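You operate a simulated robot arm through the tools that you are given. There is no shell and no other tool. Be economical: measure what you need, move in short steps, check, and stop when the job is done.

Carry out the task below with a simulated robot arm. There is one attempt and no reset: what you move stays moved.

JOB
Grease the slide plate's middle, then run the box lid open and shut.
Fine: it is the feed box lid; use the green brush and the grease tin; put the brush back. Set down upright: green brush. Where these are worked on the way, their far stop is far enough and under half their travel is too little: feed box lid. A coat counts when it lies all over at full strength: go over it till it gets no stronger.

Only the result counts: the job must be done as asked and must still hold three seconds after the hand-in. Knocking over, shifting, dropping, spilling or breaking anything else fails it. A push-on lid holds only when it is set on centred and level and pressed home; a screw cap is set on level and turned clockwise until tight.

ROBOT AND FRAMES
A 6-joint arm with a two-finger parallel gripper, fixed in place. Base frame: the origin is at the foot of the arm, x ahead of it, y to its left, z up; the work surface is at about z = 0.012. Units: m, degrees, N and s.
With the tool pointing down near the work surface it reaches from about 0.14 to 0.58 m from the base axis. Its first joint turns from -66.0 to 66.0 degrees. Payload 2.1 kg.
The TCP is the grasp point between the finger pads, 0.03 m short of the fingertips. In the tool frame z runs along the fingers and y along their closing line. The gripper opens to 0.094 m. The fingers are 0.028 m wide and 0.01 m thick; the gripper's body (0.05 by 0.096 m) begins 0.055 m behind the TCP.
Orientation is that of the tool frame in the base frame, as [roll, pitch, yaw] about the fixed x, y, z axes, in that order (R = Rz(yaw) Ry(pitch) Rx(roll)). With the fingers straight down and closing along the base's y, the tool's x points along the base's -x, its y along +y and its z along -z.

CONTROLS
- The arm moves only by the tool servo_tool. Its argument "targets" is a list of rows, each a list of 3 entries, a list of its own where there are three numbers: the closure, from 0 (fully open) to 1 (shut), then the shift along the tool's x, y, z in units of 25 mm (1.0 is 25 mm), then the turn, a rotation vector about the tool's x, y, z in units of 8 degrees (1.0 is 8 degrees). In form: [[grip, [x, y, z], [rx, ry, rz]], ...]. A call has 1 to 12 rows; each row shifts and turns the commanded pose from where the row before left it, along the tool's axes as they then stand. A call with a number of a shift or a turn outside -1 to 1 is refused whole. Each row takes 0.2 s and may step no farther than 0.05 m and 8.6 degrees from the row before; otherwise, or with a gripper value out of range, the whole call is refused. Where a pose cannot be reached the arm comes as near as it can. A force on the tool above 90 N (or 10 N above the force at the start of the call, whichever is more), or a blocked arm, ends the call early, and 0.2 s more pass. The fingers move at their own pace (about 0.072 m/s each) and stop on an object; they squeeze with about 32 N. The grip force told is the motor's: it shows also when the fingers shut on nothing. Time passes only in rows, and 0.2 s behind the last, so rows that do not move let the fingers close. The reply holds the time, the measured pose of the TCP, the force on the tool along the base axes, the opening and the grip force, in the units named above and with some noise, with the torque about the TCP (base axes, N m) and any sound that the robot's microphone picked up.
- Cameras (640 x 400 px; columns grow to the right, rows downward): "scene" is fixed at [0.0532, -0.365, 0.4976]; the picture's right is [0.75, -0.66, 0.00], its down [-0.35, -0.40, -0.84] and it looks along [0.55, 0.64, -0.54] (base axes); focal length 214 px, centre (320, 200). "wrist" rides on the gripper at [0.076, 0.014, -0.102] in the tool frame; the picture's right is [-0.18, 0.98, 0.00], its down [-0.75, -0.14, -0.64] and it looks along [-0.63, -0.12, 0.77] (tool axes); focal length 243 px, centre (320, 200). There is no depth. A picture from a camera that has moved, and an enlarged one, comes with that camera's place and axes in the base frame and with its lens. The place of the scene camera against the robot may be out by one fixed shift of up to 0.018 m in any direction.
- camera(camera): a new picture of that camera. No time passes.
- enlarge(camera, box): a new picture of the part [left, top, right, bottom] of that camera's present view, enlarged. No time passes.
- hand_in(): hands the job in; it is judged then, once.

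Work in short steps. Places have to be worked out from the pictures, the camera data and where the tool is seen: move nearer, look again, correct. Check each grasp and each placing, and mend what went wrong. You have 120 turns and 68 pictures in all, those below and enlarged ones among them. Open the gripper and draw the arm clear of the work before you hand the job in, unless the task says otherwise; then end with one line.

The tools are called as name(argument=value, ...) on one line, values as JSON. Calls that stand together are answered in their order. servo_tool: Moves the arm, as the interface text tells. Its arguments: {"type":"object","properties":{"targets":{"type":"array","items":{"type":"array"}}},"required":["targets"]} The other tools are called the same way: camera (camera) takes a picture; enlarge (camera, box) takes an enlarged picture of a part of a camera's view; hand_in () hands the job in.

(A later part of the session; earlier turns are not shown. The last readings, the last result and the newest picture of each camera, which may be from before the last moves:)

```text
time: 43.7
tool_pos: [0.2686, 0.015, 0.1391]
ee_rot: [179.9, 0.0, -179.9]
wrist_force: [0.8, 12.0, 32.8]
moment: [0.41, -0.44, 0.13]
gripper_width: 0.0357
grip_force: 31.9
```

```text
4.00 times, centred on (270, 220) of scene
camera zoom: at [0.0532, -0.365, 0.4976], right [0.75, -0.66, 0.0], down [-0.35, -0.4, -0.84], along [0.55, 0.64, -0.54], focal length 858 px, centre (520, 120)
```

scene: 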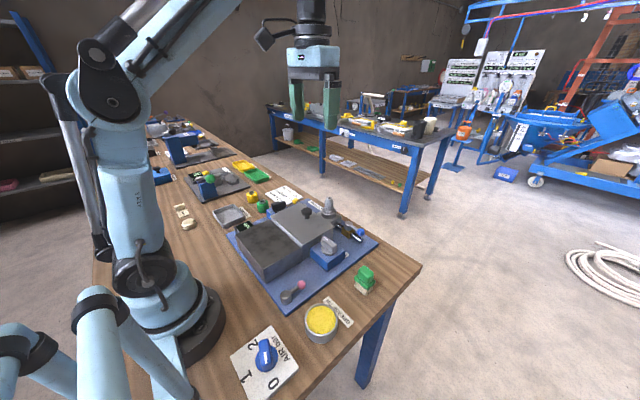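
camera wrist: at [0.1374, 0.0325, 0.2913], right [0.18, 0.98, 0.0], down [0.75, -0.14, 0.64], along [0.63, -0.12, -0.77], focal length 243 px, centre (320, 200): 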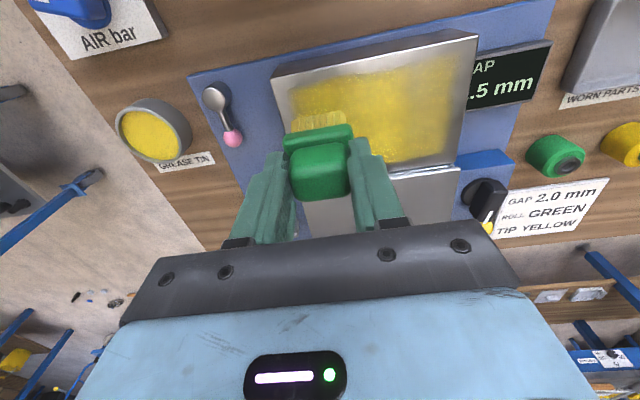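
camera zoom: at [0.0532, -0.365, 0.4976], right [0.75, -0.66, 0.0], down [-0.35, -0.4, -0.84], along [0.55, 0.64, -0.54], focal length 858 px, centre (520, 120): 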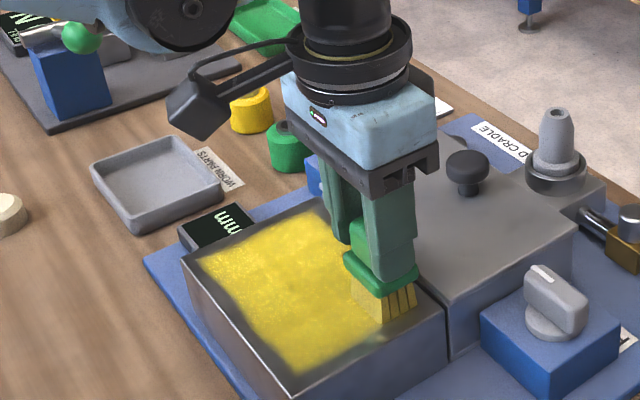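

I lift off and look at coat uniformity on the way back.

servo_tool(targets=[[1, [0, 0, -0.9], [0, 0, 0]], [1, [0, 0, -0.9], [0, 0, 0]], [1, [0.5, -0.5, -0.4], [0, 0, 0]], [1, [0.9, -0.9, 0], [0, 0, 0]], [1, [0.7, -0.9, 0], [0, 0, 0]], [1, [0, -0.9, 0], [0, 0, 0]]])

enlarge(camera="wrist", box=[270, 0, 590, 200])

```text
time: 45.1
tool_pos: [0.2188, -0.0623, 0.1935]
ee_rot: [179.9, 0.0, 180.0]
wrist_force: [0.0, 0.5, -0.7]
moment: [-0.02, -0.01, -0.03]
gripper_width: 0.0355
grip_force: 31.9
```

```text
2.00 times, centred on (430, 100) of wrist
camera zoom: at [0.1413, -0.0496, 0.2957], right [0.18, 0.98, 0.0], down [0.75, -0.14, 0.64], along [0.63, -0.12, -0.77], focal length 485 px, centre (100, 400)
```

zoom: 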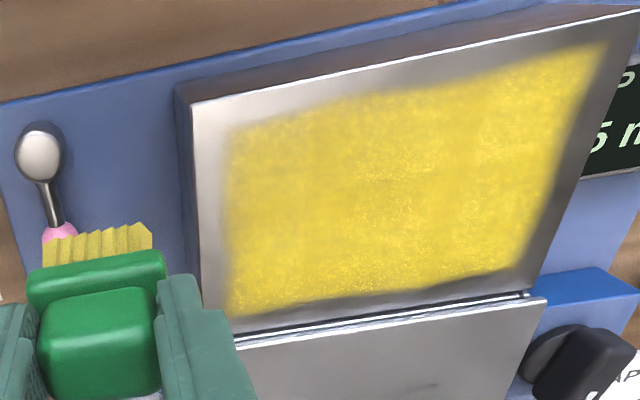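

The coat covers the central rectangle, a little thinner on the −y third. I re-dip once more for a saturating pass.

servo_tool(targets=[[1, [0.16, -1, 0], [0, 0, 0]], [1, [0, -1, 0], [0, 0, 0]], [1, [0, -1, 0], [0, 0, 0]], [1, [0, -1, 0], [0, 0, 0]], [1, [0, -0.9, 0], [0, 0, 0]], [1, [0, 0, 1], [0, 0, 0]], [1, [0, 0, 1], [0, 0, 0]], [1, [0, 0, 1], [0, 0, 0]], [1, [0, 0, 0.55], [0, 0, 0]], [1, [0, 0, 0.12], [0, 0, 0]]])

```text
time: 47.3
tool_pos: [0.2113, -0.1866, 0.1009]
ee_rot: [-180.0, 0.0, -180.0]
wrist_force: [0.2, 0.6, -1.1]
moment: [-0.01, -0.01, 0.03]
gripper_width: 0.0355
grip_force: 32.1
```

servo_tool(targets=[[1, [-0.1, 0, 0.1], [0, 0, 0]], [1, [0, 0, 0.08], [0, 0, 0]], [1, [0, 0, 0.06], [0, 0, 0]], [1, [0, 0, 0], [0, 0, 0]]])

```text
time: 48.3
tool_pos: [0.2146, -0.1875, 0.0957]
ee_rot: [-180.0, 0.0, -179.9]
wrist_force: [-1.1, 0.6, 1.3]
moment: [-0.07, -0.02, -0.01]
gripper_width: 0.0356
grip_force: 32.0
```

servo_tool(targets=[[1, [0, 0, 0.05], [0, 0, 0]], [1, [0, 0, 0], [0, 0, 0]], [1, [0, 0, 0], [0, 0, 0]]])

```text
time: 49.1
tool_pos: [0.2148, -0.1862, 0.0949]
ee_rot: [179.9, 0.0, -180.0]
wrist_force: [-11.1, 5.1, 70.8]
moment: [0.09, -0.16, 0.0]
gripper_width: 0.0354
grip_force: 32.1
```

Loaded. Back over the plate's near-right corner at height.

servo_tool(targets=[[1, [0, 0, -1], [0, 0, 0]], [1, [0, 0, -1], [0, 0, 0]], [1, [0, 0, -1], [0, 0, 0]], [1, [0, 0, -0.8], [0, 0, 0]], [1, [0, 1, 0], [0, 0, 0]], [1, [0, 1, 0], [0, 0, 0]], [1, [0, 1, 0], [0, 0, 0]], [1, [0, 1, 0], [0, 0, 0]], [1, [0, 1, 0], [0, 0, 0]], [1, [0, 1, 0], [0, 0, 0]], [1, [0, 1, 0], [0, 0, 0]], [1, [0, 1, 0], [0, 0, 0]]])

servo_tool(targets=[[1, [0, 0, 1], [0, 0, 0]], [1, [0, 0, 0.8], [0, 0, 0]], [1, [0, 0, 0.1], [0, 0, 0]], [1, [0, 0, 0], [0, 0, 0]]])

```text
time: 51.7
tool_pos: [0.2158, 0.013, 0.1896]
ee_rot: [-180.0, 0.1, 179.9]
wrist_force: [1.1, -0.9, -1.0]
moment: [-0.01, 0.0, -0.03]
gripper_width: 0.0356
grip_force: 32.1
```

```text
time: 52.7
tool_pos: [0.2166, 0.0109, 0.1423]
ee_rot: [180.0, 0.0, -180.0]
wrist_force: [-0.3, -0.5, -0.4]
moment: [0.02, 0.01, -0.04]
gripper_width: 0.0353
grip_force: 31.9
```

servo_tool(targets=[[1, [0, 0, 0.07], [0, 0, 0]], [1, [0, 0, 0.04], [0, 0, 0]], [1, [0, 0, 0], [0, 0, 0]]])

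```text
time: 53.5
tool_pos: [0.2158, 0.0126, 0.1387]
ee_rot: [180.0, -0.1, 180.0]
wrist_force: [-1.6, -1.9, 8.1]
moment: [-0.13, -0.09, -0.05]
gripper_width: 0.0358
grip_force: 31.8
```

Light contact; I lower slightly more and raster y back and forth, lifting at each x shift.

servo_tool(targets=[[1, [0, 0, 0.05], [0, 0, 0]], [1, [0, 0.9, 0], [0, 0, 0]], [1, [0, 0.9, 0], [0, 0, 0]], [1, [0, 0.9, 0], [0, 0, 0]], [1, [0, 0.9, 0], [0, 0, 0]], [1, [0, 0.5, 0], [0, 0, 0]], [1, [-0.6, 0, -0.12], [0, 0, 0]], [1, [0, 0, 0.12], [0, 0, 0]], [1, [0, -0.9, 0], [0, 0, 0]], [1, [0, -0.9, 0], [0, 0, 0]], [1, [0, -0.9, 0], [0, 0, 0]], [1, [0, -0.9, 0], [0, 0, 0]]])

servo_tool(targets=[[1, [0, -0.5, 0], [0, 0, 0]], [1, [-0.6, 0, -0.12], [0, 0, 0]], [1, [0, 0, 0.12], [0, 0, 0]], [1, [0, 0.9, 0], [0, 0, 0]], [1, [0, 0.9, 0], [0, 0, 0]], [1, [0, 0.9, 0], [0, 0, 0]], [1, [0, 0.9, 0], [0, 0, 0]], [1, [0, 0.5, 0], [0, 0, 0]], [1, [-0.6, 0, -0.12], [0, 0, 0]], [1, [0, 0, 0.12], [0, 0, 0]]])

servo_tool(targets=[[1, [0, -0.9, 0], [0, 0, 0]], [1, [0, -0.9, 0], [0, 0, 0]], [1, [0, -0.9, 0], [0, 0, 0]], [1, [0, -0.9, 0], [0, 0, 0]], [1, [0, -0.5, 0], [0, 0, 0]], [1, [-0.3, 0, -0.12], [0, 0, 0]], [1, [0, 0, 0.12], [0, 0, 0]], [1, [0, 0.9, 0], [0, 0, 0]], [1, [0, 0.9, 0], [0, 0, 0]], [1, [0, 0.9, 0], [0, 0, 0]], [1, [0, 0.9, 0], [0, 0, 0]]])

```text
time: 56.1
tool_pos: [0.2317, 0.0227, 0.1403]
ee_rot: [179.8, 0.0, -180.0]
wrist_force: [-0.3, 1.1, -0.6]
moment: [0.03, 0.06, -0.03]
gripper_width: 0.0358
grip_force: 32.1
```

```text
time: 57.2
tool_pos: [0.2486, 0.0432, 0.1384]
ee_rot: [-179.5, 0.0, 179.8]
wrist_force: [-2.1, -0.4, 15.4]
moment: [0.38, -0.11, 0.06]
gripper_width: 0.0357
grip_force: 32.5
stopped in row 5: the force on the tool passed its limit at 94 N (the readings are from after the stop); the commanded pose is now the measured one
```

```text
time: 59.6
tool_pos: [0.2553, 0.0299, 0.1397]
ee_rot: [-179.1, 0.1, 179.7]
wrist_force: [2.2, -18.1, 58.2]
moment: [-1.05, -0.1, -0.03]
gripper_width: 0.0002
grip_force: 32.1
```

The gripper has shut on nothing: the brush has slipped out. I stop and look.

enlarge(camera="scene", box=[200, 160, 360, 280])

camera(camera="wrist")

```text
3.33 times, centred on (280, 220) of scene
camera zoom: at [0.0531, -0.3651, 0.4976], right [0.75, -0.66, 0.0], down [-0.35, -0.4, -0.84], along [0.55, 0.64, -0.54], focal length 715 px, centre (453, 133)
```

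zoom: 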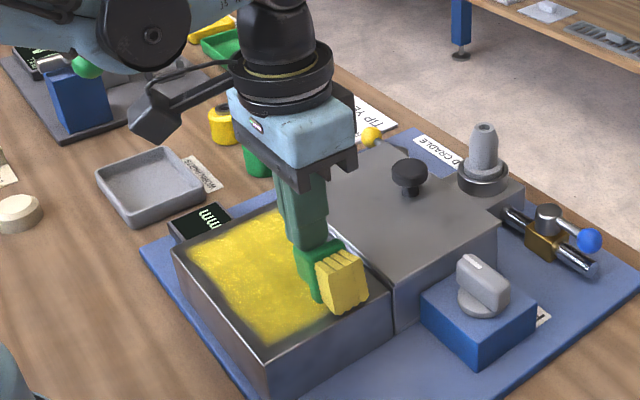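

```text
29 pictures are left
camera wrist: at [0.1785, 0.0444, 0.2428], right [0.19, 0.98, -0.01], down [0.75, -0.14, 0.65], along [0.63, -0.13, -0.76], focal length 243 px, centre (320, 200)
```

wrist: 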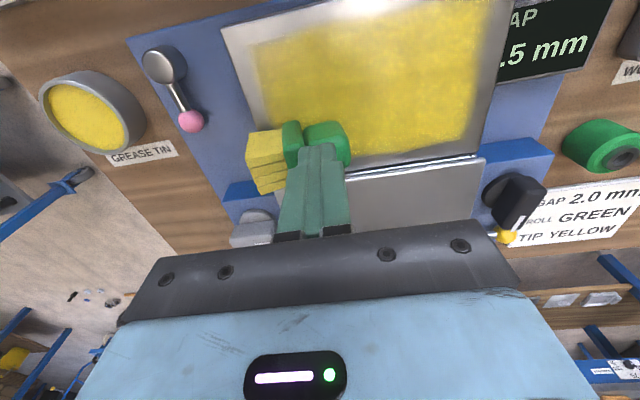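

The brush tipped onto its side on the plate, bristles toward −y, and the fingers press on it. I lift straight up and look closely.

servo_tool(targets=[[1, [0, 0, -0.5], [0, 0, 0]], [1, [0, 0, -0.8], [0, 0, 0]], [1, [0, 0, -0.8], [0, 0, 0]], [0.5, [0.5, 0, -0.8], [0, 0, 0]], [0.5, [0.8, 0, 0], [0, 0, 0]]])

enlarge(camera="wrist", box=[160, 20, 480, 220])

enlarge(camera="scene", box=[230, 190, 340, 280])

```text
time: 60.9
tool_pos: [0.2214, 0.0307, 0.2096]
ee_rot: [-179.5, 0.1, 179.8]
wrist_force: [-0.3, -0.3, 0.6]
moment: [-0.01, -0.02, 0.0]
gripper_width: 0.047
grip_force: 0.0
```

```text
2.00 times, centred on (320, 120) of wrist
camera zoom: at [0.1442, 0.046, 0.3116], right [0.19, 0.98, -0.01], down [0.75, -0.14, 0.64], along [0.63, -0.13, -0.77], focal length 485 px, centre (320, 360)
```

zoom: 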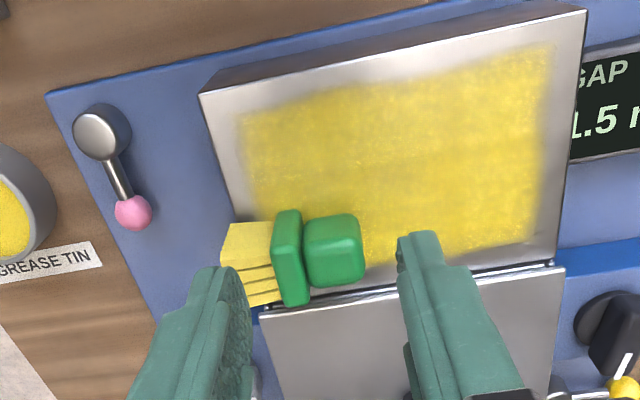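

```text
4.44 times, centred on (285, 235) of scene
camera zoom: at [0.0533, -0.365, 0.4976], right [0.75, -0.66, 0.0], down [-0.35, -0.4, -0.84], along [0.55, 0.64, -0.54], focal length 953 px, centre (476, 44)
```

zoom: 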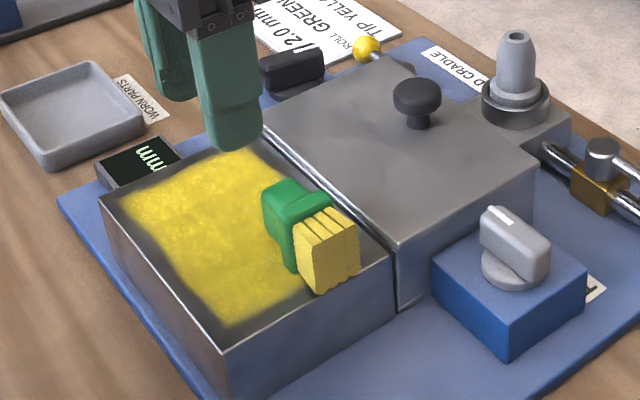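

The brush lies with bristles toward −y: shoulder centre ≈ (0.257,0.011,0.092). I'll regrip its shoulder with the fingers closing along x and the tool tilted, so I can rotate it upright. First turn the tool 90°.

servo_tool(targets=[[0.5, [-0.7, 0, 0], [0, 0, 0.9]], [0.5, [0, 0, 0], [0, 0, 0.95]], [0.5, [0, 0, 0], [0, 0, 0.94]], [0.5, [0, 0, 0], [0, 0, 0.94]], [0.5, [0, 0, 0], [0, 0, 0.94]], [0.5, [0, 0, 0], [0, 0, 0.94]], [0.5, [0, 0, 0], [0, 0, 0.94]], [0.5, [0, 0, 0], [0, 0, 0.94]], [0.5, [0, 0, 0], [0, 0, 0.94]], [0.5, [0, 0, 0], [0, 0, 0.94]], [0.5, [0, 0, 0], [0, 0, 0.94]], [0.5, [0, 0, 0], [0, 0, 0.94]]])

```text
time: 63.5
tool_pos: [0.2403, 0.0321, 0.2112]
ee_rot: [179.9, 0.5, 89.7]
wrist_force: [-0.2, -0.6, 0.4]
moment: [-0.02, 0.02, 0.01]
gripper_width: 0.047
grip_force: 0.1
```

Now shift and tilt 30° toward the pre-grasp.

servo_tool(targets=[[0.5, [0.15, 0.23, 0.68], [0, 0, 0]], [0.5, [0.15, 0.23, 0.68], [0, 0, 0]], [0.5, [0.15, 0.22, 0.68], [0, 0, 0]], [0.5, [0, 0, 0], [0, -0.92, 0]], [0.5, [0, 0, 0], [0, -0.92, 0]], [0.5, [0, 0, 0], [0, -0.92, 0]], [0.5, [0, 0, 0], [0, -0.92, 0]]])

camera(camera="wrist")

enlarge(camera="scene", box=[230, 180, 340, 280])

```text
time: 65.0
tool_pos: [0.2567, 0.0411, 0.1599]
ee_rot: [179.8, 30.1, 89.7]
wrist_force: [1.1, 0.0, 0.6]
moment: [-0.04, 0.02, -0.02]
gripper_width: 0.0471
grip_force: 0.0
```

```text
26 pictures are left
camera wrist: at [0.2705, 0.1584, 0.2104], right [0.98, -0.16, 0.09], down [-0.14, -0.33, 0.93], along [-0.12, -0.93, -0.35], focal length 243 px, centre (320, 200)
```

wrist: 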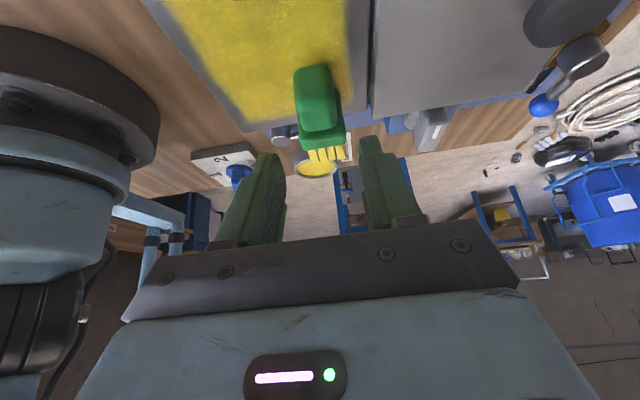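

```text
4.00 times, centred on (285, 230) of scene
camera zoom: at [0.0532, -0.365, 0.4976], right [0.75, -0.66, 0.0], down [-0.35, -0.4, -0.84], along [0.55, 0.64, -0.54], focal length 858 px, centre (460, 80)
```

zoom: 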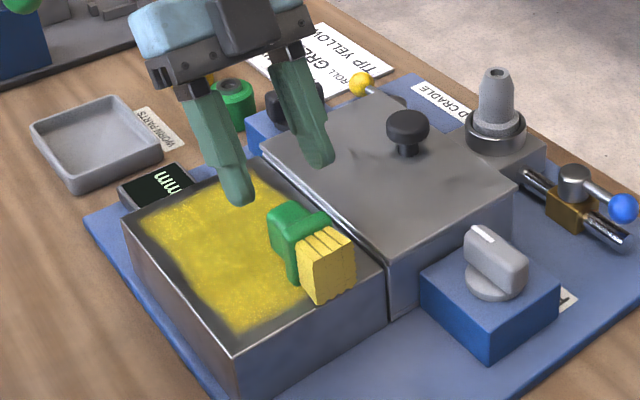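

Alignment in x is good (brush ≈0.257). I approach along the tilted tool axis to the shoulder.

servo_tool(targets=[[0.5, [0.3, 0, 0.3], [0, 0, 0]], [0.5, [0, 0, 0.6], [0, 0, 0]], [0.5, [0, 0, 0.5], [0, 0, 0]], [0.5, [0, 0, 0.4], [0, 0, 0]], [0.5, [0, 0, 0.3], [0, 0, 0]], [0.5, [0, 0, 0], [0, 0, 0]]])

enlarge(camera="wrist", box=[220, 60, 420, 220])

enlarge(camera="scene", box=[240, 190, 340, 280])

```text
time: 66.5
tool_pos: [0.2574, 0.0209, 0.1103]
ee_rot: [179.9, 29.9, 89.8]
wrist_force: [-0.1, -0.2, -0.3]
moment: [-0.01, 0.01, -0.01]
gripper_width: 0.0471
grip_force: 0.1
```

```text
2.50 times, centred on (320, 140) of wrist
camera zoom: at [0.2707, 0.1373, 0.1605], right [0.98, -0.16, 0.09], down [-0.14, -0.33, 0.93], along [-0.12, -0.93, -0.35], focal length 606 px, centre (320, 350)
```

zoom: 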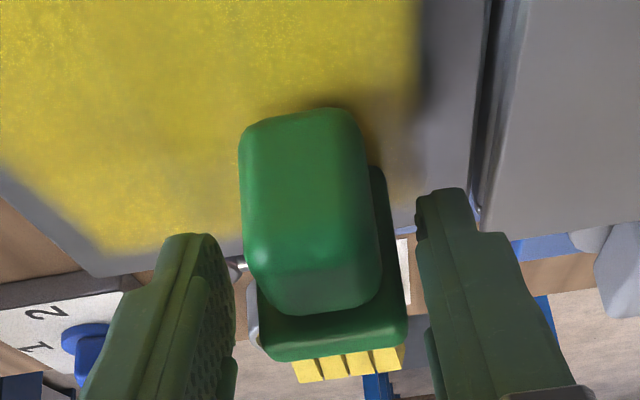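

```text
4.44 times, centred on (290, 235) of scene
camera zoom: at [0.0532, -0.365, 0.4976], right [0.75, -0.66, 0.0], down [-0.35, -0.4, -0.84], along [0.55, 0.64, -0.54], focal length 953 px, centre (453, 44)
```

zoom: 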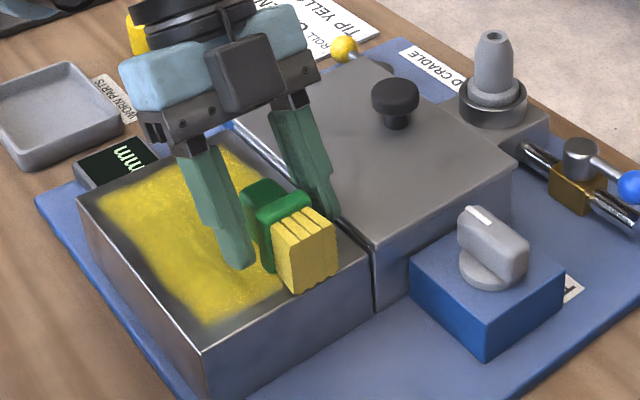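

Fingers straddle the brush; I go 5 mm deeper and close.

servo_tool(targets=[[0.5, [0, 0, 0.2], [0, 0, 0]], [0.7, [0, 0, 0], [0, 0, 0]], [1, [0, 0, 0], [0, 0, 0]], [1, [0, 0, 0], [0, 0, 0]]])

enlarge(camera="wrist", box=[220, 60, 420, 220])

```text
time: 67.5
tool_pos: [0.2579, 0.0192, 0.1061]
ee_rot: [179.9, 29.9, 89.8]
wrist_force: [-0.9, 4.3, 11.2]
moment: [-0.03, 0.03, -0.03]
gripper_width: 0.0374
grip_force: 32.2
```

```text
2.50 times, centred on (320, 140) of wrist
camera zoom: at [0.271, 0.1351, 0.1572], right [0.98, -0.16, 0.09], down [-0.14, -0.33, 0.93], along [-0.12, -0.93, -0.35], focal length 606 px, centre (320, 350)
```

zoom: 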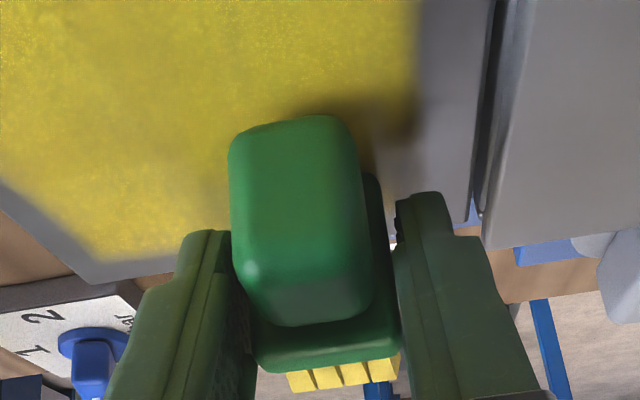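

Gripped on the shoulder (37 mm). I lift vertically 7 cm and check it holds.

servo_tool(targets=[[1, [-0.25, 0, -0.433], [0, 0, 0]], [1, [-0.4, 0, -0.69], [0, 0, 0]], [1, [-0.4, 0, -0.69], [0, 0, 0]], [1, [-0.4, 0, -0.69], [0, 0, 0]]])

enlarge(camera="scene", box=[230, 150, 350, 270])

```text
time: 68.5
tool_pos: [0.2572, 0.019, 0.1776]
ee_rot: [179.9, 29.8, 89.8]
wrist_force: [0.3, 0.8, -1.3]
moment: [0.03, -0.03, 0.03]
gripper_width: 0.0375
grip_force: 31.8
```

```text
3.33 times, centred on (290, 210) of scene
camera zoom: at [0.0532, -0.365, 0.4976], right [0.75, -0.66, 0.0], down [-0.35, -0.4, -0.84], along [0.55, 0.64, -0.54], focal length 715 px, centre (420, 167)
```

zoom: 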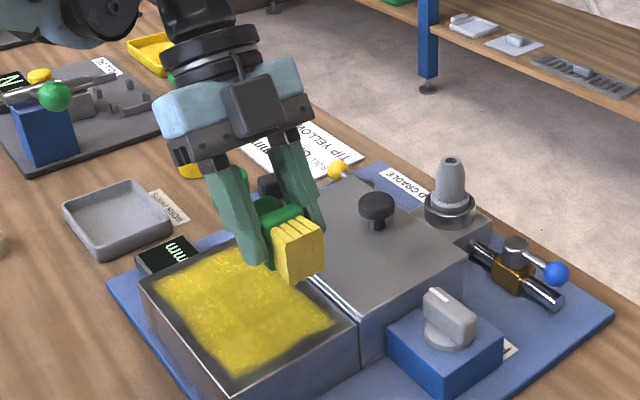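

Held securely. I level the tool to vertical, then carry the brush toward its original spot at height.

servo_tool(targets=[[1, [0, 0, -0.5], [0, 0.93, 0]], [1, [0, 0, -0.5], [0, 0.93, 0]], [1, [0, 0, -0.5], [0, 0.93, 0]], [1, [0, 0, -0.5], [0, 0.94, 0]]])

servo_tool(targets=[[1, [-0.97, 0.485, -0.1], [0, 0, 0]], [1, [-0.97, 0.485, -0.1], [0, 0, 0]], [1, [-0.97, 0.485, -0.1], [0, 0, 0]], [1, [-0.97, 0.485, -0.1], [0, 0, 0]], [1, [-0.97, 0.485, -0.1], [0, 0, 0]], [1, [-0.97, 0.485, -0.1], [0, 0, 0]], [1, [-0.97, 0.485, -0.1], [0, 0, 0]], [1, [-0.97, 0.485, -0.1], [0, 0, 0]], [1, [-0.97, 0.485, -0.1], [0, 0, 0]]])

```text
time: 69.5
tool_pos: [0.2568, 0.0349, 0.225]
ee_rot: [179.9, 0.0, 89.8]
wrist_force: [0.7, 0.6, -1.8]
moment: [0.02, 0.02, 0.01]
gripper_width: 0.0378
grip_force: 32.1
```

```text
time: 71.5
tool_pos: [0.3645, -0.1801, 0.2471]
ee_rot: [179.9, 0.1, 89.9]
wrist_force: [-0.2, -0.1, -1.5]
moment: [0.03, 0.01, -0.01]
gripper_width: 0.0375
grip_force: 32.8
```

Now tilt +51° so the bristles point down, then check.

servo_tool(targets=[[1, [0, 0, 0], [0, 0.91, 0]], [1, [0, 0, 0], [0, 0.91, 0]], [1, [0, 0, 0], [0, 0.91, 0]], [1, [0, 0, 0], [0, 0.91, 0]], [1, [0, 0, 0], [0, 0.91, 0]], [1, [0, 0, 0], [0, 0.91, 0]], [1, [0, 0, 0], [0, 0.91, 0]]])

enlarge(camera="scene", box=[310, 160, 470, 300])

camera(camera="wrist")

```text
time: 73.0
tool_pos: [0.3983, -0.1399, 0.2478]
ee_rot: [178.0, -49.5, 89.8]
wrist_force: [0.4, -0.1, -0.3]
moment: [-0.03, 0.0, 0.01]
gripper_width: 0.0376
grip_force: 31.7
out of reach, approached as far as the arm can: row 6, 7
```

```text
2.86 times, centred on (390, 230) of scene
camera zoom: at [0.0532, -0.3651, 0.4976], right [0.75, -0.66, 0.0], down [-0.35, -0.4, -0.84], along [0.55, 0.64, -0.54], focal length 613 px, centre (120, 114)
```

zoom: 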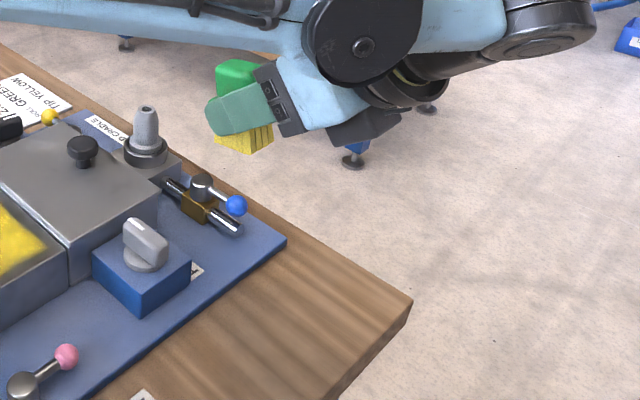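

```text
19 pictures are left
camera wrist: at [0.4079, -0.1714, 0.3731], right [0.98, -0.15, -0.12], down [-0.17, -0.97, -0.16], along [-0.09, 0.18, -0.98], focal length 243 px, centre (320, 200)
```

wrist: 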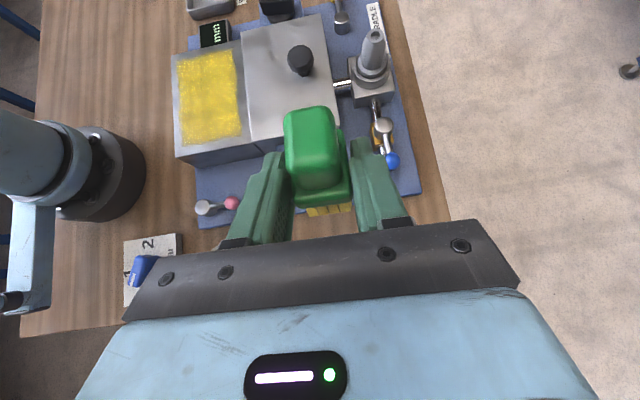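

That sideways lean exceeds the arm's reach. Instead I'll untilt, yaw the tool so the lean is forward (tool pointing outward, +x), which the arm does naturally.

servo_tool(targets=[[1, [0, 0, 0], [0, -0.91, 0]], [1, [0, 0, 0], [0, -0.91, 0]], [1, [0, 0, 0], [0, -0.91, 0]], [1, [0, 0, 0], [0, -0.91, 0]], [1, [0, 0, 0], [0, -0.91, 0]], [1, [0, 0, 0], [0, -0.91, 0]], [1, [0, 0, 0], [0, -0.91, 0]]])

```text
time: 74.7
tool_pos: [0.3988, -0.1414, 0.2468]
ee_rot: [179.9, 0.2, 89.8]
wrist_force: [0.5, -0.4, -1.3]
moment: [0.0, 0.01, -0.03]
gripper_width: 0.0377
grip_force: 32.6
```

servo_tool(targets=[[1, [0, 0, 0], [0, 0, 0.95]], [1, [0, 0, 0], [0, 0, 0.95]], [1, [0, 0, 0], [0, 0, 0.95]], [1, [0, 0, 0], [0, 0, 0.95]], [1, [0, 0, 0], [0, 0, 0.95]], [1, [0, 0, 0], [0, 0, 0.95]], [1, [0, 0, 0], [0, 0, 0.95]], [1, [0, 0, 0], [0, 0, 0.95]], [1, [0, 0, 0], [0, 0, 0.95]], [1, [0, 0, 0], [0, 0, 0.95]], [1, [0, 0, 0], [0, 0, 0.95]], [1, [0, 0, 0], [0, 0, 0.75]]])

```text
time: 77.2
tool_pos: [0.3981, -0.1429, 0.2472]
ee_rot: [179.9, -0.1, 0.0]
wrist_force: [-0.1, 0.0, -0.7]
moment: [0.0, 0.02, -0.02]
gripper_width: 0.0373
grip_force: 32.4
```

Yaw reached 0. I shift over toward the brush's home and tilt forward 51°.

servo_tool(targets=[[1, [-0.77, 0.56, 0], [0, 0, 0]], [1, [-0.77, 0.56, 0], [0, 0, 0]], [1, [-0.77, 0.56, 0], [0, 0, 0]], [1, [0, 0, 0], [0, 0.91, 0]], [1, [0, 0, 0], [0, 0.91, 0]], [1, [0, 0, 0], [0, 0.91, 0]], [1, [0, 0, 0], [0, 0.91, 0]], [1, [0, 0, 0], [0, 0.91, 0]], [1, [0, 0, 0], [0, 0.91, 0]], [1, [0, 0, 0], [0, 0.91, 0]]])

enlarge(camera="scene", box=[290, 160, 430, 300])

```text
time: 79.5
tool_pos: [0.3405, -0.1829, 0.2465]
ee_rot: [179.8, -51.1, 0.4]
wrist_force: [-0.6, 1.1, -0.8]
moment: [0.0, 0.0, 0.02]
gripper_width: 0.0373
grip_force: 32.1
```

```text
2.86 times, centred on (360, 230) of scene
camera zoom: at [0.0533, -0.365, 0.4976], right [0.75, -0.66, 0.0], down [-0.35, -0.4, -0.84], along [0.55, 0.64, -0.54], focal length 613 px, centre (206, 114)
```

zoom: 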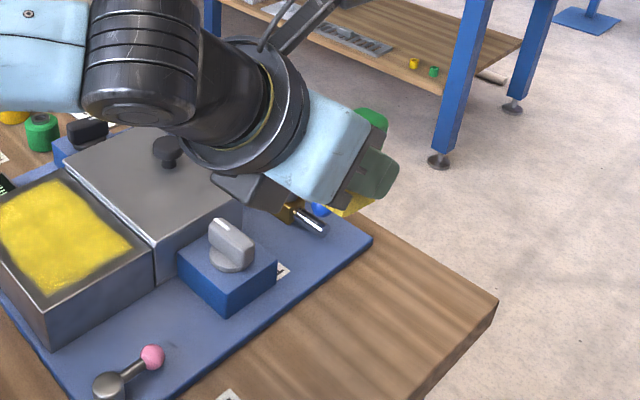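

Pose reached. Bristle bottom is about 4 cm below TCP. I lower 9 cm toward home and check arm clearance and brush uprightness.

servo_tool(targets=[[1, [-0.62, 0.025, 0.67], [0, 0, 0]], [1, [-0.62, 0.025, 0.67], [0, 0, 0]], [1, [-0.62, 0.025, 0.67], [0, 0, 0]], [1, [-0.62, 0.025, 0.67], [0, 0, 0]]])

camera(camera="scene")

camera(camera="wrist")

```text
time: 80.5
tool_pos: [0.3543, -0.1859, 0.1586]
ee_rot: [179.8, -51.0, 0.3]
wrist_force: [0.5, 0.4, -0.3]
moment: [-0.01, 0.02, -0.01]
gripper_width: 0.0375
grip_force: 32.2
```

```text
17 pictures are left
```

scene: 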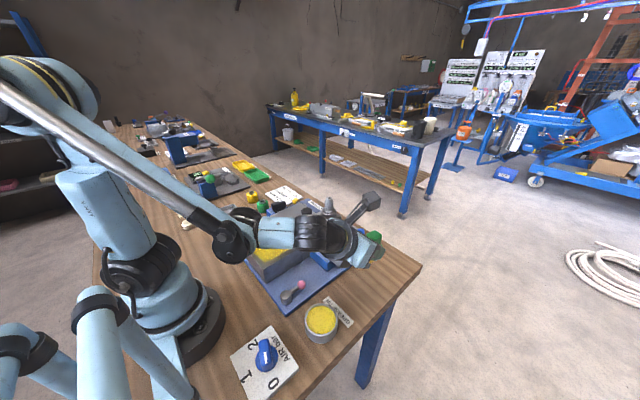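

```text
16 pictures are left
camera wrist: at [0.3217, -0.2009, 0.2823], right [-0.11, -0.98, -0.14], down [-0.97, 0.14, -0.18], along [0.2, 0.12, -0.97], focal length 243 px, centre (320, 200)
```

wrist: 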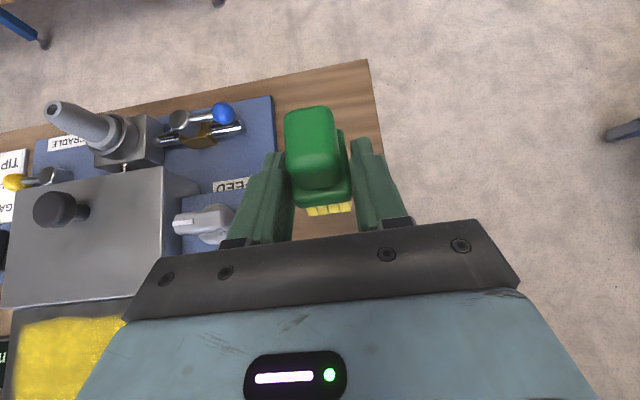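

Brush appears upright within a few degrees, arm clear. I lower further 8.5 cm.

servo_tool(targets=[[1, [-0.66, 0, 0.534], [0, 0, 0]], [1, [-0.66, 0, 0.534], [0, 0, 0]], [1, [-0.66, 0, 0.534], [0, 0, 0]], [1, [-0.66, 0, 0.534], [0, 0, 0]]])

enlarge(camera="scene", box=[230, 190, 410, 330])

```text
time: 81.5
tool_pos: [0.3548, -0.185, 0.0742]
ee_rot: [179.8, -50.9, 0.2]
wrist_force: [0.1, -0.1, -0.5]
moment: [0.03, 0.01, 0.0]
gripper_width: 0.0376
grip_force: 31.6
```

```text
2.86 times, centred on (320, 260) of scene
camera zoom: at [0.0533, -0.365, 0.4976], right [0.75, -0.66, 0.0], down [-0.35, -0.4, -0.84], along [0.55, 0.64, -0.54], focal length 613 px, centre (320, 29)
```

zoom: 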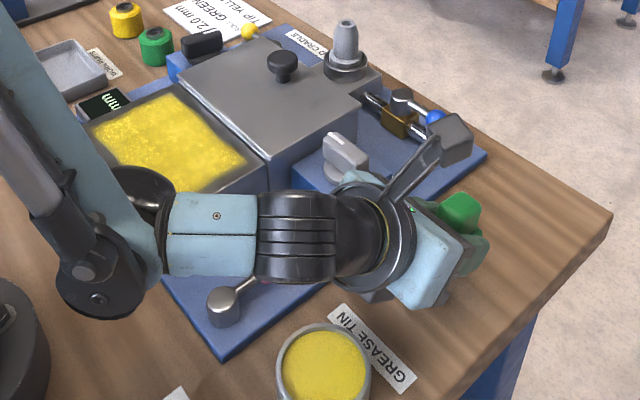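

Clear. I lower in small steps to bench contact.

servo_tool(targets=[[1, [-0.1245, 0, 0.1], [0, 0, 0]], [1, [-0.1245, 0, 0.1], [0, 0, 0]], [1, [-0.1245, 0, 0.1], [0, 0, 0]], [1, [-0.1245, 0, 0.1], [0, 0, 0]], [1, [0, 0, 0], [0, 0, 0]]])

```text
time: 82.7
tool_pos: [0.3525, -0.1881, 0.0635]
ee_rot: [-180.0, -51.0, 0.3]
wrist_force: [0.8, -0.4, -0.9]
moment: [0.02, 0.0, -0.02]
gripper_width: 0.0378
grip_force: 31.8
out of reach, approached as far as the arm can: row 4
```

The arm's limit stops it ~11 mm above the bench. I raise a little, yaw the whole hand +24° about vertical (moving the wrist further out), and try again.

servo_tool(targets=[[1, [0.31, 0, -0.25], [0, 0, 0]], [1, [0, 0, 0], [0.778, 0, -0.628]], [1, [0, 0, 0], [0.778, 0, -0.628]], [1, [0, 0, 0], [0.778, 0, -0.628]], [1, [-0.31, 0, 0.25], [0, 0, 0]], [1, [-0.1245, 0, 0.1], [0, 0, 0]], [1, [-0.1245, 0, 0.1], [0, 0, 0]], [1, [0, 0, 0], [0, 0, 0]]])

```text
time: 84.5
tool_pos: [0.3547, -0.1883, 0.0541]
ee_rot: [179.9, -51.0, 24.3]
wrist_force: [0.3, 0.0, -1.4]
moment: [-0.03, 0.02, 0.01]
gripper_width: 0.0375
grip_force: 32.5
```

It works: z=0.054 with no contact yet. Continue down in 1.5 mm steps.

servo_tool(targets=[[1, [-0.047, 0, 0.038], [0, 0, 0]], [1, [-0.047, 0, 0.038], [0, 0, 0]], [1, [0, 0, 0], [0, 0, 0]]])

camera(camera="wrist")

```text
time: 85.2
tool_pos: [0.355, -0.1877, 0.0512]
ee_rot: [179.8, -51.1, 24.2]
wrist_force: [-0.5, -0.2, -1.3]
moment: [0.01, 0.04, 0.07]
gripper_width: 0.0376
grip_force: 32.1
```

```text
14 pictures are left
camera wrist: at [0.3318, -0.2146, 0.1753], right [0.3, -0.94, -0.14], down [-0.95, -0.27, -0.18], along [0.13, 0.19, -0.97], focal length 243 px, centre (320, 200)
```

wrist: 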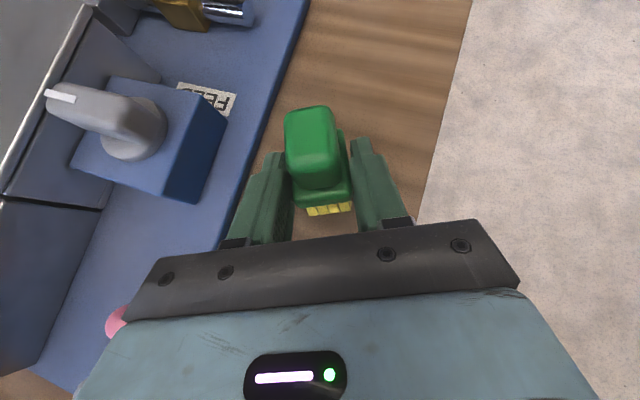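

Still no contact; continue down gently.

servo_tool(targets=[[1, [-0.047, 0, 0.038], [0, 0, 0]], [1, [-0.047, 0, 0.038], [0, 0, 0]], [1, [0, 0, 0], [0, 0, 0]]])

```text
time: 86.0
tool_pos: [0.3563, -0.1887, 0.0488]
ee_rot: [179.9, -50.9, 24.3]
wrist_force: [0.6, -0.2, -1.9]
moment: [0.0, 0.02, -0.01]
gripper_width: 0.0376
grip_force: 32.6
```

servo_tool(targets=[[1, [-0.047, 0, 0.038], [0, 0, 0]], [1, [-0.047, 0, 0.038], [0, 0, 0]], [1, [0, 0, 0], [0, 0, 0]]])

```text
time: 86.8
tool_pos: [0.3546, -0.1873, 0.0472]
ee_rot: [179.9, -51.2, 24.2]
wrist_force: [-1.8, -1.1, 18.7]
moment: [0.23, -0.5, 0.01]
gripper_width: 0.0377
grip_force: 31.8
```

Contact, but torque says the outer bristle edge touches first; I tilt ~3° more forward and lower slightly.

servo_tool(targets=[[1, [0, 0, 0], [0, 0.4, 0]], [1, [-0.04, 0, 0.03], [0, 0, 0]], [1, [0, 0, 0], [0, 0, 0]]])

```text
time: 87.7
tool_pos: [0.3554, -0.1876, 0.0444]
ee_rot: [180.0, -54.3, 24.2]
wrist_force: [-7.0, -2.5, 16.8]
moment: [0.16, -0.31, 0.03]
gripper_width: 0.0376
grip_force: 32.0
```

servo_tool(targets=[[1, [0, 0, 0], [0, 0.45, 0]], [1, [-0.04, 0, 0.03], [0, 0, 0]], [1, [0, 0, 0], [0, 0, 0]]])

enlarge(camera="scene", box=[310, 210, 410, 310])

```text
time: 88.5
tool_pos: [0.356, -0.1888, 0.0435]
ee_rot: [179.8, -57.8, 24.3]
wrist_force: [0.5, -0.3, -1.0]
moment: [-0.01, 0.01, 0.02]
gripper_width: 0.0376
grip_force: 32.2
```

```text
4.00 times, centred on (360, 260) of scene
camera zoom: at [0.0532, -0.365, 0.4976], right [0.75, -0.66, 0.0], down [-0.35, -0.4, -0.84], along [0.55, 0.64, -0.54], focal length 858 px, centre (160, -40)
```

zoom: 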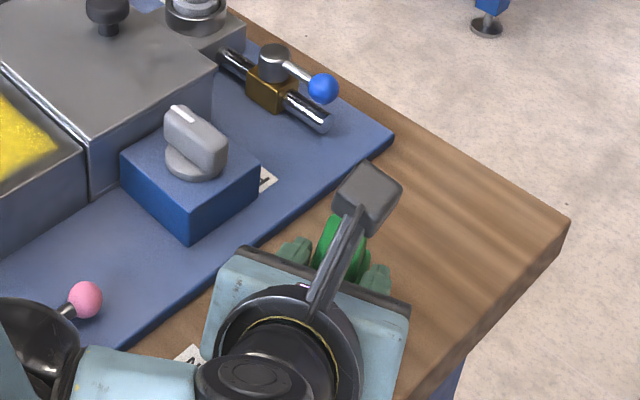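

servo_tool(targets=[[1, [-0.041, 0, 0.025], [0, 0, 0]], [1, [-0.03, 0, 0.018], [0, 0, 0]], [1, [0, 0, 0], [0, 0, 0]]])

```text
time: 89.2
tool_pos: [0.3557, -0.1881, 0.0436]
ee_rot: [-180.0, -57.7, 24.3]
wrist_force: [0.0, -0.1, 0.0]
moment: [0.0, 0.02, -0.04]
gripper_width: 0.0375
grip_force: 32.1
out of reach, approached as far as the arm can: row 1
```

At the limit again; I yaw another 16° and lower.

servo_tool(targets=[[1, [0.17, 0, -0.1], [0, 0, 0]], [1, [0, 0, 0], [0.845, 0, -0.534]], [1, [0, 0, 0], [0.845, 0, -0.534]], [1, [-0.17, 0, 0.1], [0, 0, 0]], [1, [-0.034, 0, 0.021], [0, 0, 0]], [1, [0, 0, 0], [0, 0, 0]]])

```text
time: 90.7
tool_pos: [0.3568, -0.1901, 0.0428]
ee_rot: [179.9, -57.8, 40.2]
wrist_force: [-0.3, -0.7, -1.5]
moment: [-0.01, 0.01, -0.03]
gripper_width: 0.0376
grip_force: 32.0
```

servo_tool(targets=[[1, [-0.034, 0, 0.021], [0, 0, 0]], [1, [-0.034, 0, 0.021], [0, 0, 0]], [1, [0, 0, 0], [0, 0, 0]]])

```text
time: 91.5
tool_pos: [0.3559, -0.1896, 0.0425]
ee_rot: [179.9, -58.0, 40.3]
wrist_force: [-3.1, 0.2, 17.1]
moment: [0.41, -0.37, 0.06]
gripper_width: 0.0376
grip_force: 32.4
```

The contact could be fingertips rather than bristles; I look closely.

enlarge(camera="wrist", box=[250, 90, 410, 250])

enlarge(camera="scene", box=[330, 220, 400, 290])

```text
2.50 times, centred on (330, 170) of wrist
camera zoom: at [0.3287, -0.2313, 0.1609], right [0.56, -0.81, -0.15], down [-0.81, -0.5, -0.3], along [0.17, 0.29, -0.94], focal length 606 px, centre (295, 275)
```

zoom: 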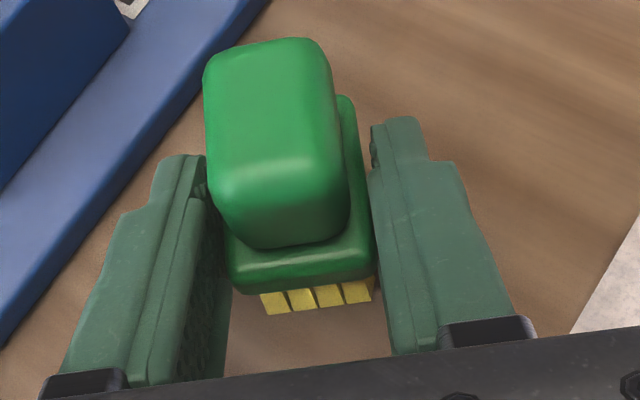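

```text
5.71 times, centred on (365, 255) of scene
camera zoom: at [0.0532, -0.365, 0.4976], right [0.75, -0.66, 0.0], down [-0.35, -0.4, -0.84], along [0.55, 0.64, -0.54], focal length 1226 px, centre (63, -114)
```

zoom: 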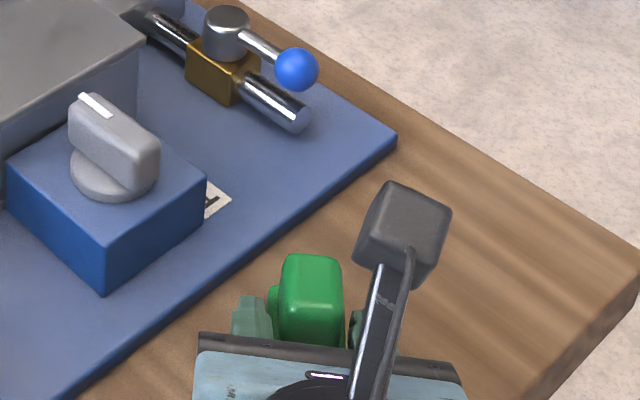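

The brush looks upright and at the bench. I open the fingers gradually to release it.

servo_tool(targets=[[0.55, [0, 0, 0], [0, 0, 0]], [0.5, [0, 0, 0], [0, 0, 0]], [0.4, [0, 0, 0], [0, 0, 0]], [0.3, [0, 0, 0], [0, 0, 0]], [0.3, [0, 0, 0], [0, 0, 0]]])

enlarge(camera="wrist", box=[250, 90, 410, 250])

```text
time: 92.7
tool_pos: [0.3551, -0.1907, 0.0409]
ee_rot: [179.9, -57.9, 40.3]
wrist_force: [0.3, 0.0, 0.5]
moment: [0.0, 0.0, 0.0]
gripper_width: 0.066
grip_force: 0.1
```

```text
2.50 times, centred on (330, 170) of wrist
camera zoom: at [0.3289, -0.2313, 0.1602], right [0.56, -0.81, -0.15], down [-0.81, -0.5, -0.3], along [0.16, 0.29, -0.94], focal length 606 px, centre (295, 275)
```

zoom: 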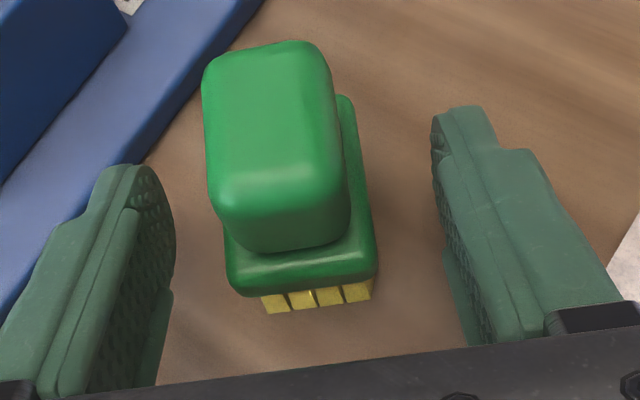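

The brush stands upright on its own. I back out along the tool axis and then rise.

servo_tool(targets=[[0.3, [0, 0, -0.6], [0, 0, 0]], [0.3, [0, 0, -0.9], [0, 0, 0]], [0.3, [0, 0, -0.9], [0, 0, 0]], [0.3, [0.4, 0, -0.9], [0, 0, 0]], [0.3, [0.8, 0, -0.5], [0, 0, 0]], [0.3, [0.8, 0, -0.5], [0, 0, 0]], [0.3, [0.8, 0, -0.5], [0, 0, 0]], [0.3, [0.8, 0, -0.5], [0, 0, 0]]])

enlarge(camera="scene", box=[210, 170, 410, 340])

```text
time: 94.5
tool_pos: [0.3074, -0.2329, 0.1853]
ee_rot: [180.0, -57.8, 40.3]
wrist_force: [-0.4, 0.4, -0.1]
moment: [-0.05, 0.04, 0.02]
gripper_width: 0.0658
grip_force: 0.1
```

```text
2.35 times, centred on (310, 255) of scene
camera zoom: at [0.0532, -0.365, 0.4976], right [0.75, -0.66, 0.0], down [-0.35, -0.4, -0.84], along [0.55, 0.64, -0.54], focal length 505 px, centre (344, 71)
```

zoom: 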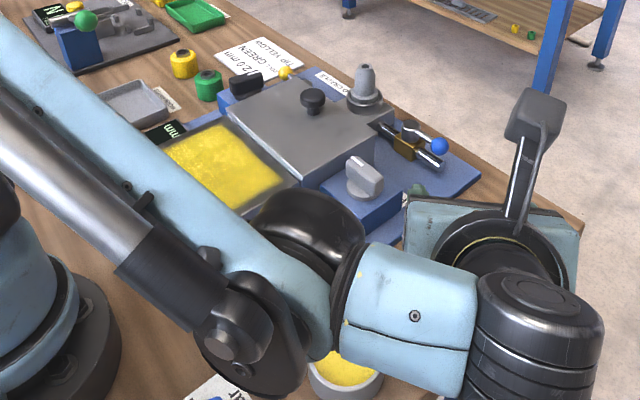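

The lid hasn't been disturbed. I raise, untilt to vertical, and yaw back to 90° for gripping the knob.

servo_tool(targets=[[0.3, [0.7, 0, -0.45], [0, 0, 0]], [0.3, [0.7, 0, -0.45], [0, 0, 0]], [0.3, [0.7, 0, -0.45], [0, 0, 0]], [0.3, [0, 0, 0], [0, -0.906, 0]], [0.3, [0, 0, 0], [0, -0.906, 0]], [0.3, [0, 0, 0], [0, -0.906, 0]], [0.3, [0, 0, 0], [0, -0.906, 0]], [0.3, [0, 0, 0], [0, -0.906, 0]], [0.3, [0, 0, 0], [0, -0.906, 0]], [0.3, [0, 0, 0], [0, -0.906, 0]], [0.3, [0, 0, 0], [0, -0.88, 0]]])

servo_tool(targets=[[0.3, [0, 0, 0], [0, 0, -0.9]], [0.3, [0, 0, 0], [0, 0, -0.9]], [0.3, [0, 0, 0], [0, 0, -0.9]], [0.3, [0, 0, 0], [0, 0, -0.9]], [0.3, [0, 0, 0], [0, 0, -0.9]], [0.3, [0, 0, 0], [0, 0, -0.9]], [0.3, [0, 0, 0], [0, 0, -0.8]]])

```text
time: 96.8
tool_pos: [0.3063, -0.2314, 0.2499]
ee_rot: [179.9, 0.1, 40.2]
wrist_force: [1.8, -0.1, 0.6]
moment: [0.01, -0.02, 0.01]
gripper_width: 0.0659
grip_force: 0.0
```

```text
time: 98.5
tool_pos: [0.3047, -0.2297, 0.2496]
ee_rot: [-180.0, 0.2, 89.9]
wrist_force: [0.8, -0.1, 0.4]
moment: [0.01, 0.04, -0.01]
gripper_width: 0.066
grip_force: 0.0
```

Move above the knob, estimated (0.383,0.065).

servo_tool(targets=[[0.3, [0.98, 0.26, 0], [0, 0, 0]], [0.3, [0.98, 0.26, 0], [0, 0, 0]], [0.3, [0.98, 0.26, 0], [0, 0, 0]], [0.3, [0.98, 0.26, 0], [0, 0, 0]], [0.3, [0.98, 0.26, 0], [0, 0, 0]], [0.3, [0.98, 0.26, 0], [0, 0, 0]], [0.3, [0.98, 0.26, 0], [0, 0, 0]], [0.3, [0.98, 0.26, 0], [0, 0, 0]], [0.3, [0.98, 0.26, 0.3], [0, 0, 0]], [0.3, [0.98, 0.26, 0.4], [0, 0, 0]], [0.3, [0.98, 0.26, 0.5], [0, 0, 0]], [0.3, [0.98, 0.26, 0.5], [0, 0, 0]]])

camera(camera="wrist")

enlarge(camera="scene", box=[220, 170, 400, 310])

```text
time: 101.0
tool_pos: [0.3848, 0.0637, 0.208]
ee_rot: [180.0, 0.2, 89.8]
wrist_force: [0.7, 0.2, -0.6]
moment: [-0.03, 0.01, 0.0]
gripper_width: 0.0658
grip_force: 0.0
```

```text
8 pictures are left
camera wrist: at [0.3992, 0.1395, 0.3107], right [0.98, -0.19, 0.0], down [-0.14, -0.75, 0.64], along [-0.12, -0.63, -0.77], focal length 243 px, centre (320, 200)
```

wrist: 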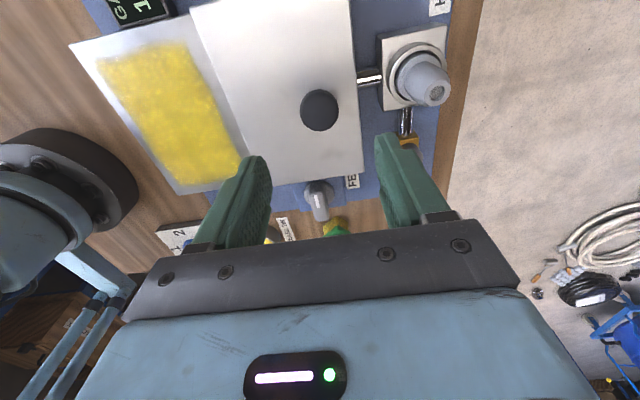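

```text
2.86 times, centred on (310, 240) of scene
camera zoom: at [0.0532, -0.3651, 0.4976], right [0.75, -0.66, 0.0], down [-0.35, -0.4, -0.84], along [0.55, 0.64, -0.54], focal length 613 px, centre (349, 86)
```

zoom: 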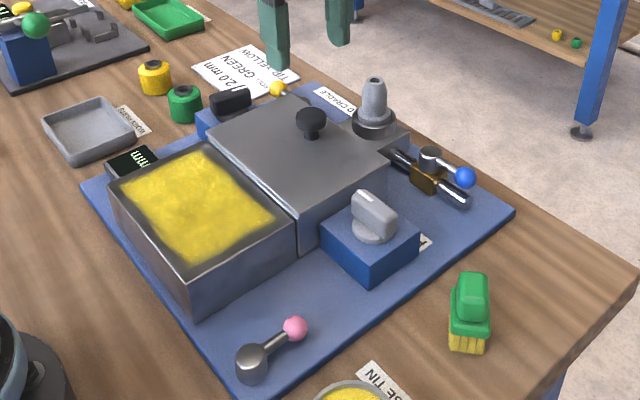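

The brush stands at home, upright. Knob is at (0.385,0.065), right under the TCP. I descend to TCP z≈0.115 with open fingers.

servo_tool(targets=[[0.3, [0, 0, 1], [0, 0, 0]], [0.3, [0, 0, 1], [0, 0, 0]], [0.3, [0, 0, 1], [0, 0, 0]], [0.3, [0, 0, 0.5], [0, 0, 0]], [0.3, [0, 0, 0.2], [0, 0, 0]]])

enlarge(camera="scene", box=[250, 180, 350, 260])

```text
time: 102.2
tool_pos: [0.3853, 0.0623, 0.1154]
ee_rot: [180.0, 0.1, 89.8]
wrist_force: [0.2, -0.6, 0.3]
moment: [0.02, 0.01, -0.03]
gripper_width: 0.0659
grip_force: 0.1
```

```text
5.00 times, centred on (300, 220) of scene
camera zoom: at [0.0532, -0.365, 0.4976], right [0.75, -0.66, 0.0], down [-0.35, -0.4, -0.84], along [0.55, 0.64, -0.54], focal length 1072 px, centre (420, 100)
```

zoom: 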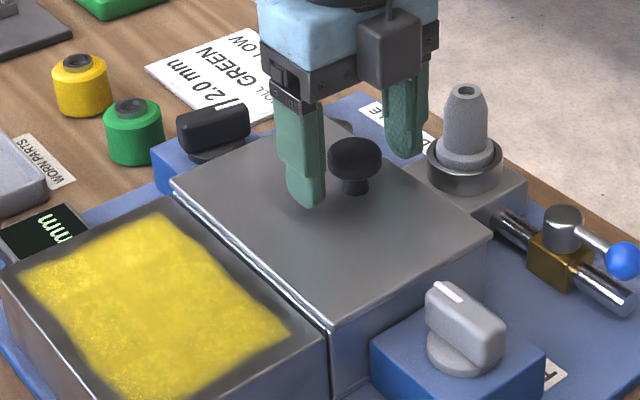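

Fingers straddle the knob. I close on it.

servo_tool(targets=[[0.5, [0, 0, 0], [0, 0, 0]], [0.7, [0, 0, 0], [0, 0, 0]], [1, [0, 0, 0], [0, 0, 0]], [1, [0, 0, 0], [0, 0, 0]]])

```text
time: 103.2
tool_pos: [0.3843, 0.0634, 0.1162]
ee_rot: [180.0, 0.1, 89.7]
wrist_force: [-1.5, -1.2, -4.5]
moment: [0.06, 0.03, 0.02]
gripper_width: 0.0333
grip_force: 45.7
```

Knob held (33 mm). I pull the lid toward the robot 20 mm and check.

servo_tool(targets=[[1, [0, -0.4, 0], [0, 0, 0]], [1, [0, -0.4, 0], [0, 0, 0]], [1, [0, 0, 0], [0, 0, 0]]])

enlarge(camera="scene", box=[240, 180, 350, 270])

```text
time: 104.0
tool_pos: [0.3649, 0.0642, 0.1159]
ee_rot: [180.0, 0.1, 89.6]
wrist_force: [1.1, -7.5, 23.8]
moment: [0.66, -0.11, 0.08]
gripper_width: 0.0331
grip_force: 44.9
```

```text
4.44 times, centred on (295, 225) of scene
camera zoom: at [0.0531, -0.3651, 0.4976], right [0.75, -0.66, 0.0], down [-0.35, -0.4, -0.84], along [0.55, 0.64, -0.54], focal length 953 px, centre (431, 89)
```

zoom: 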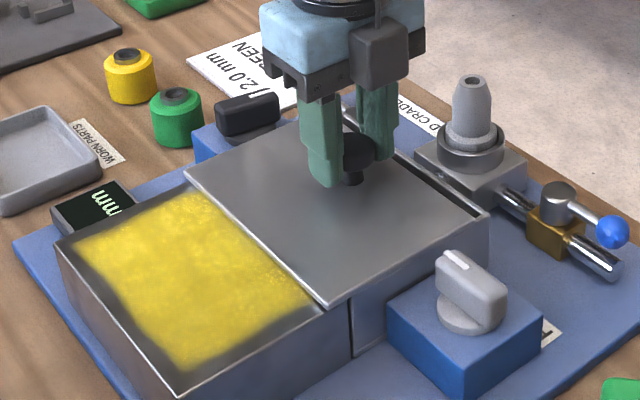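

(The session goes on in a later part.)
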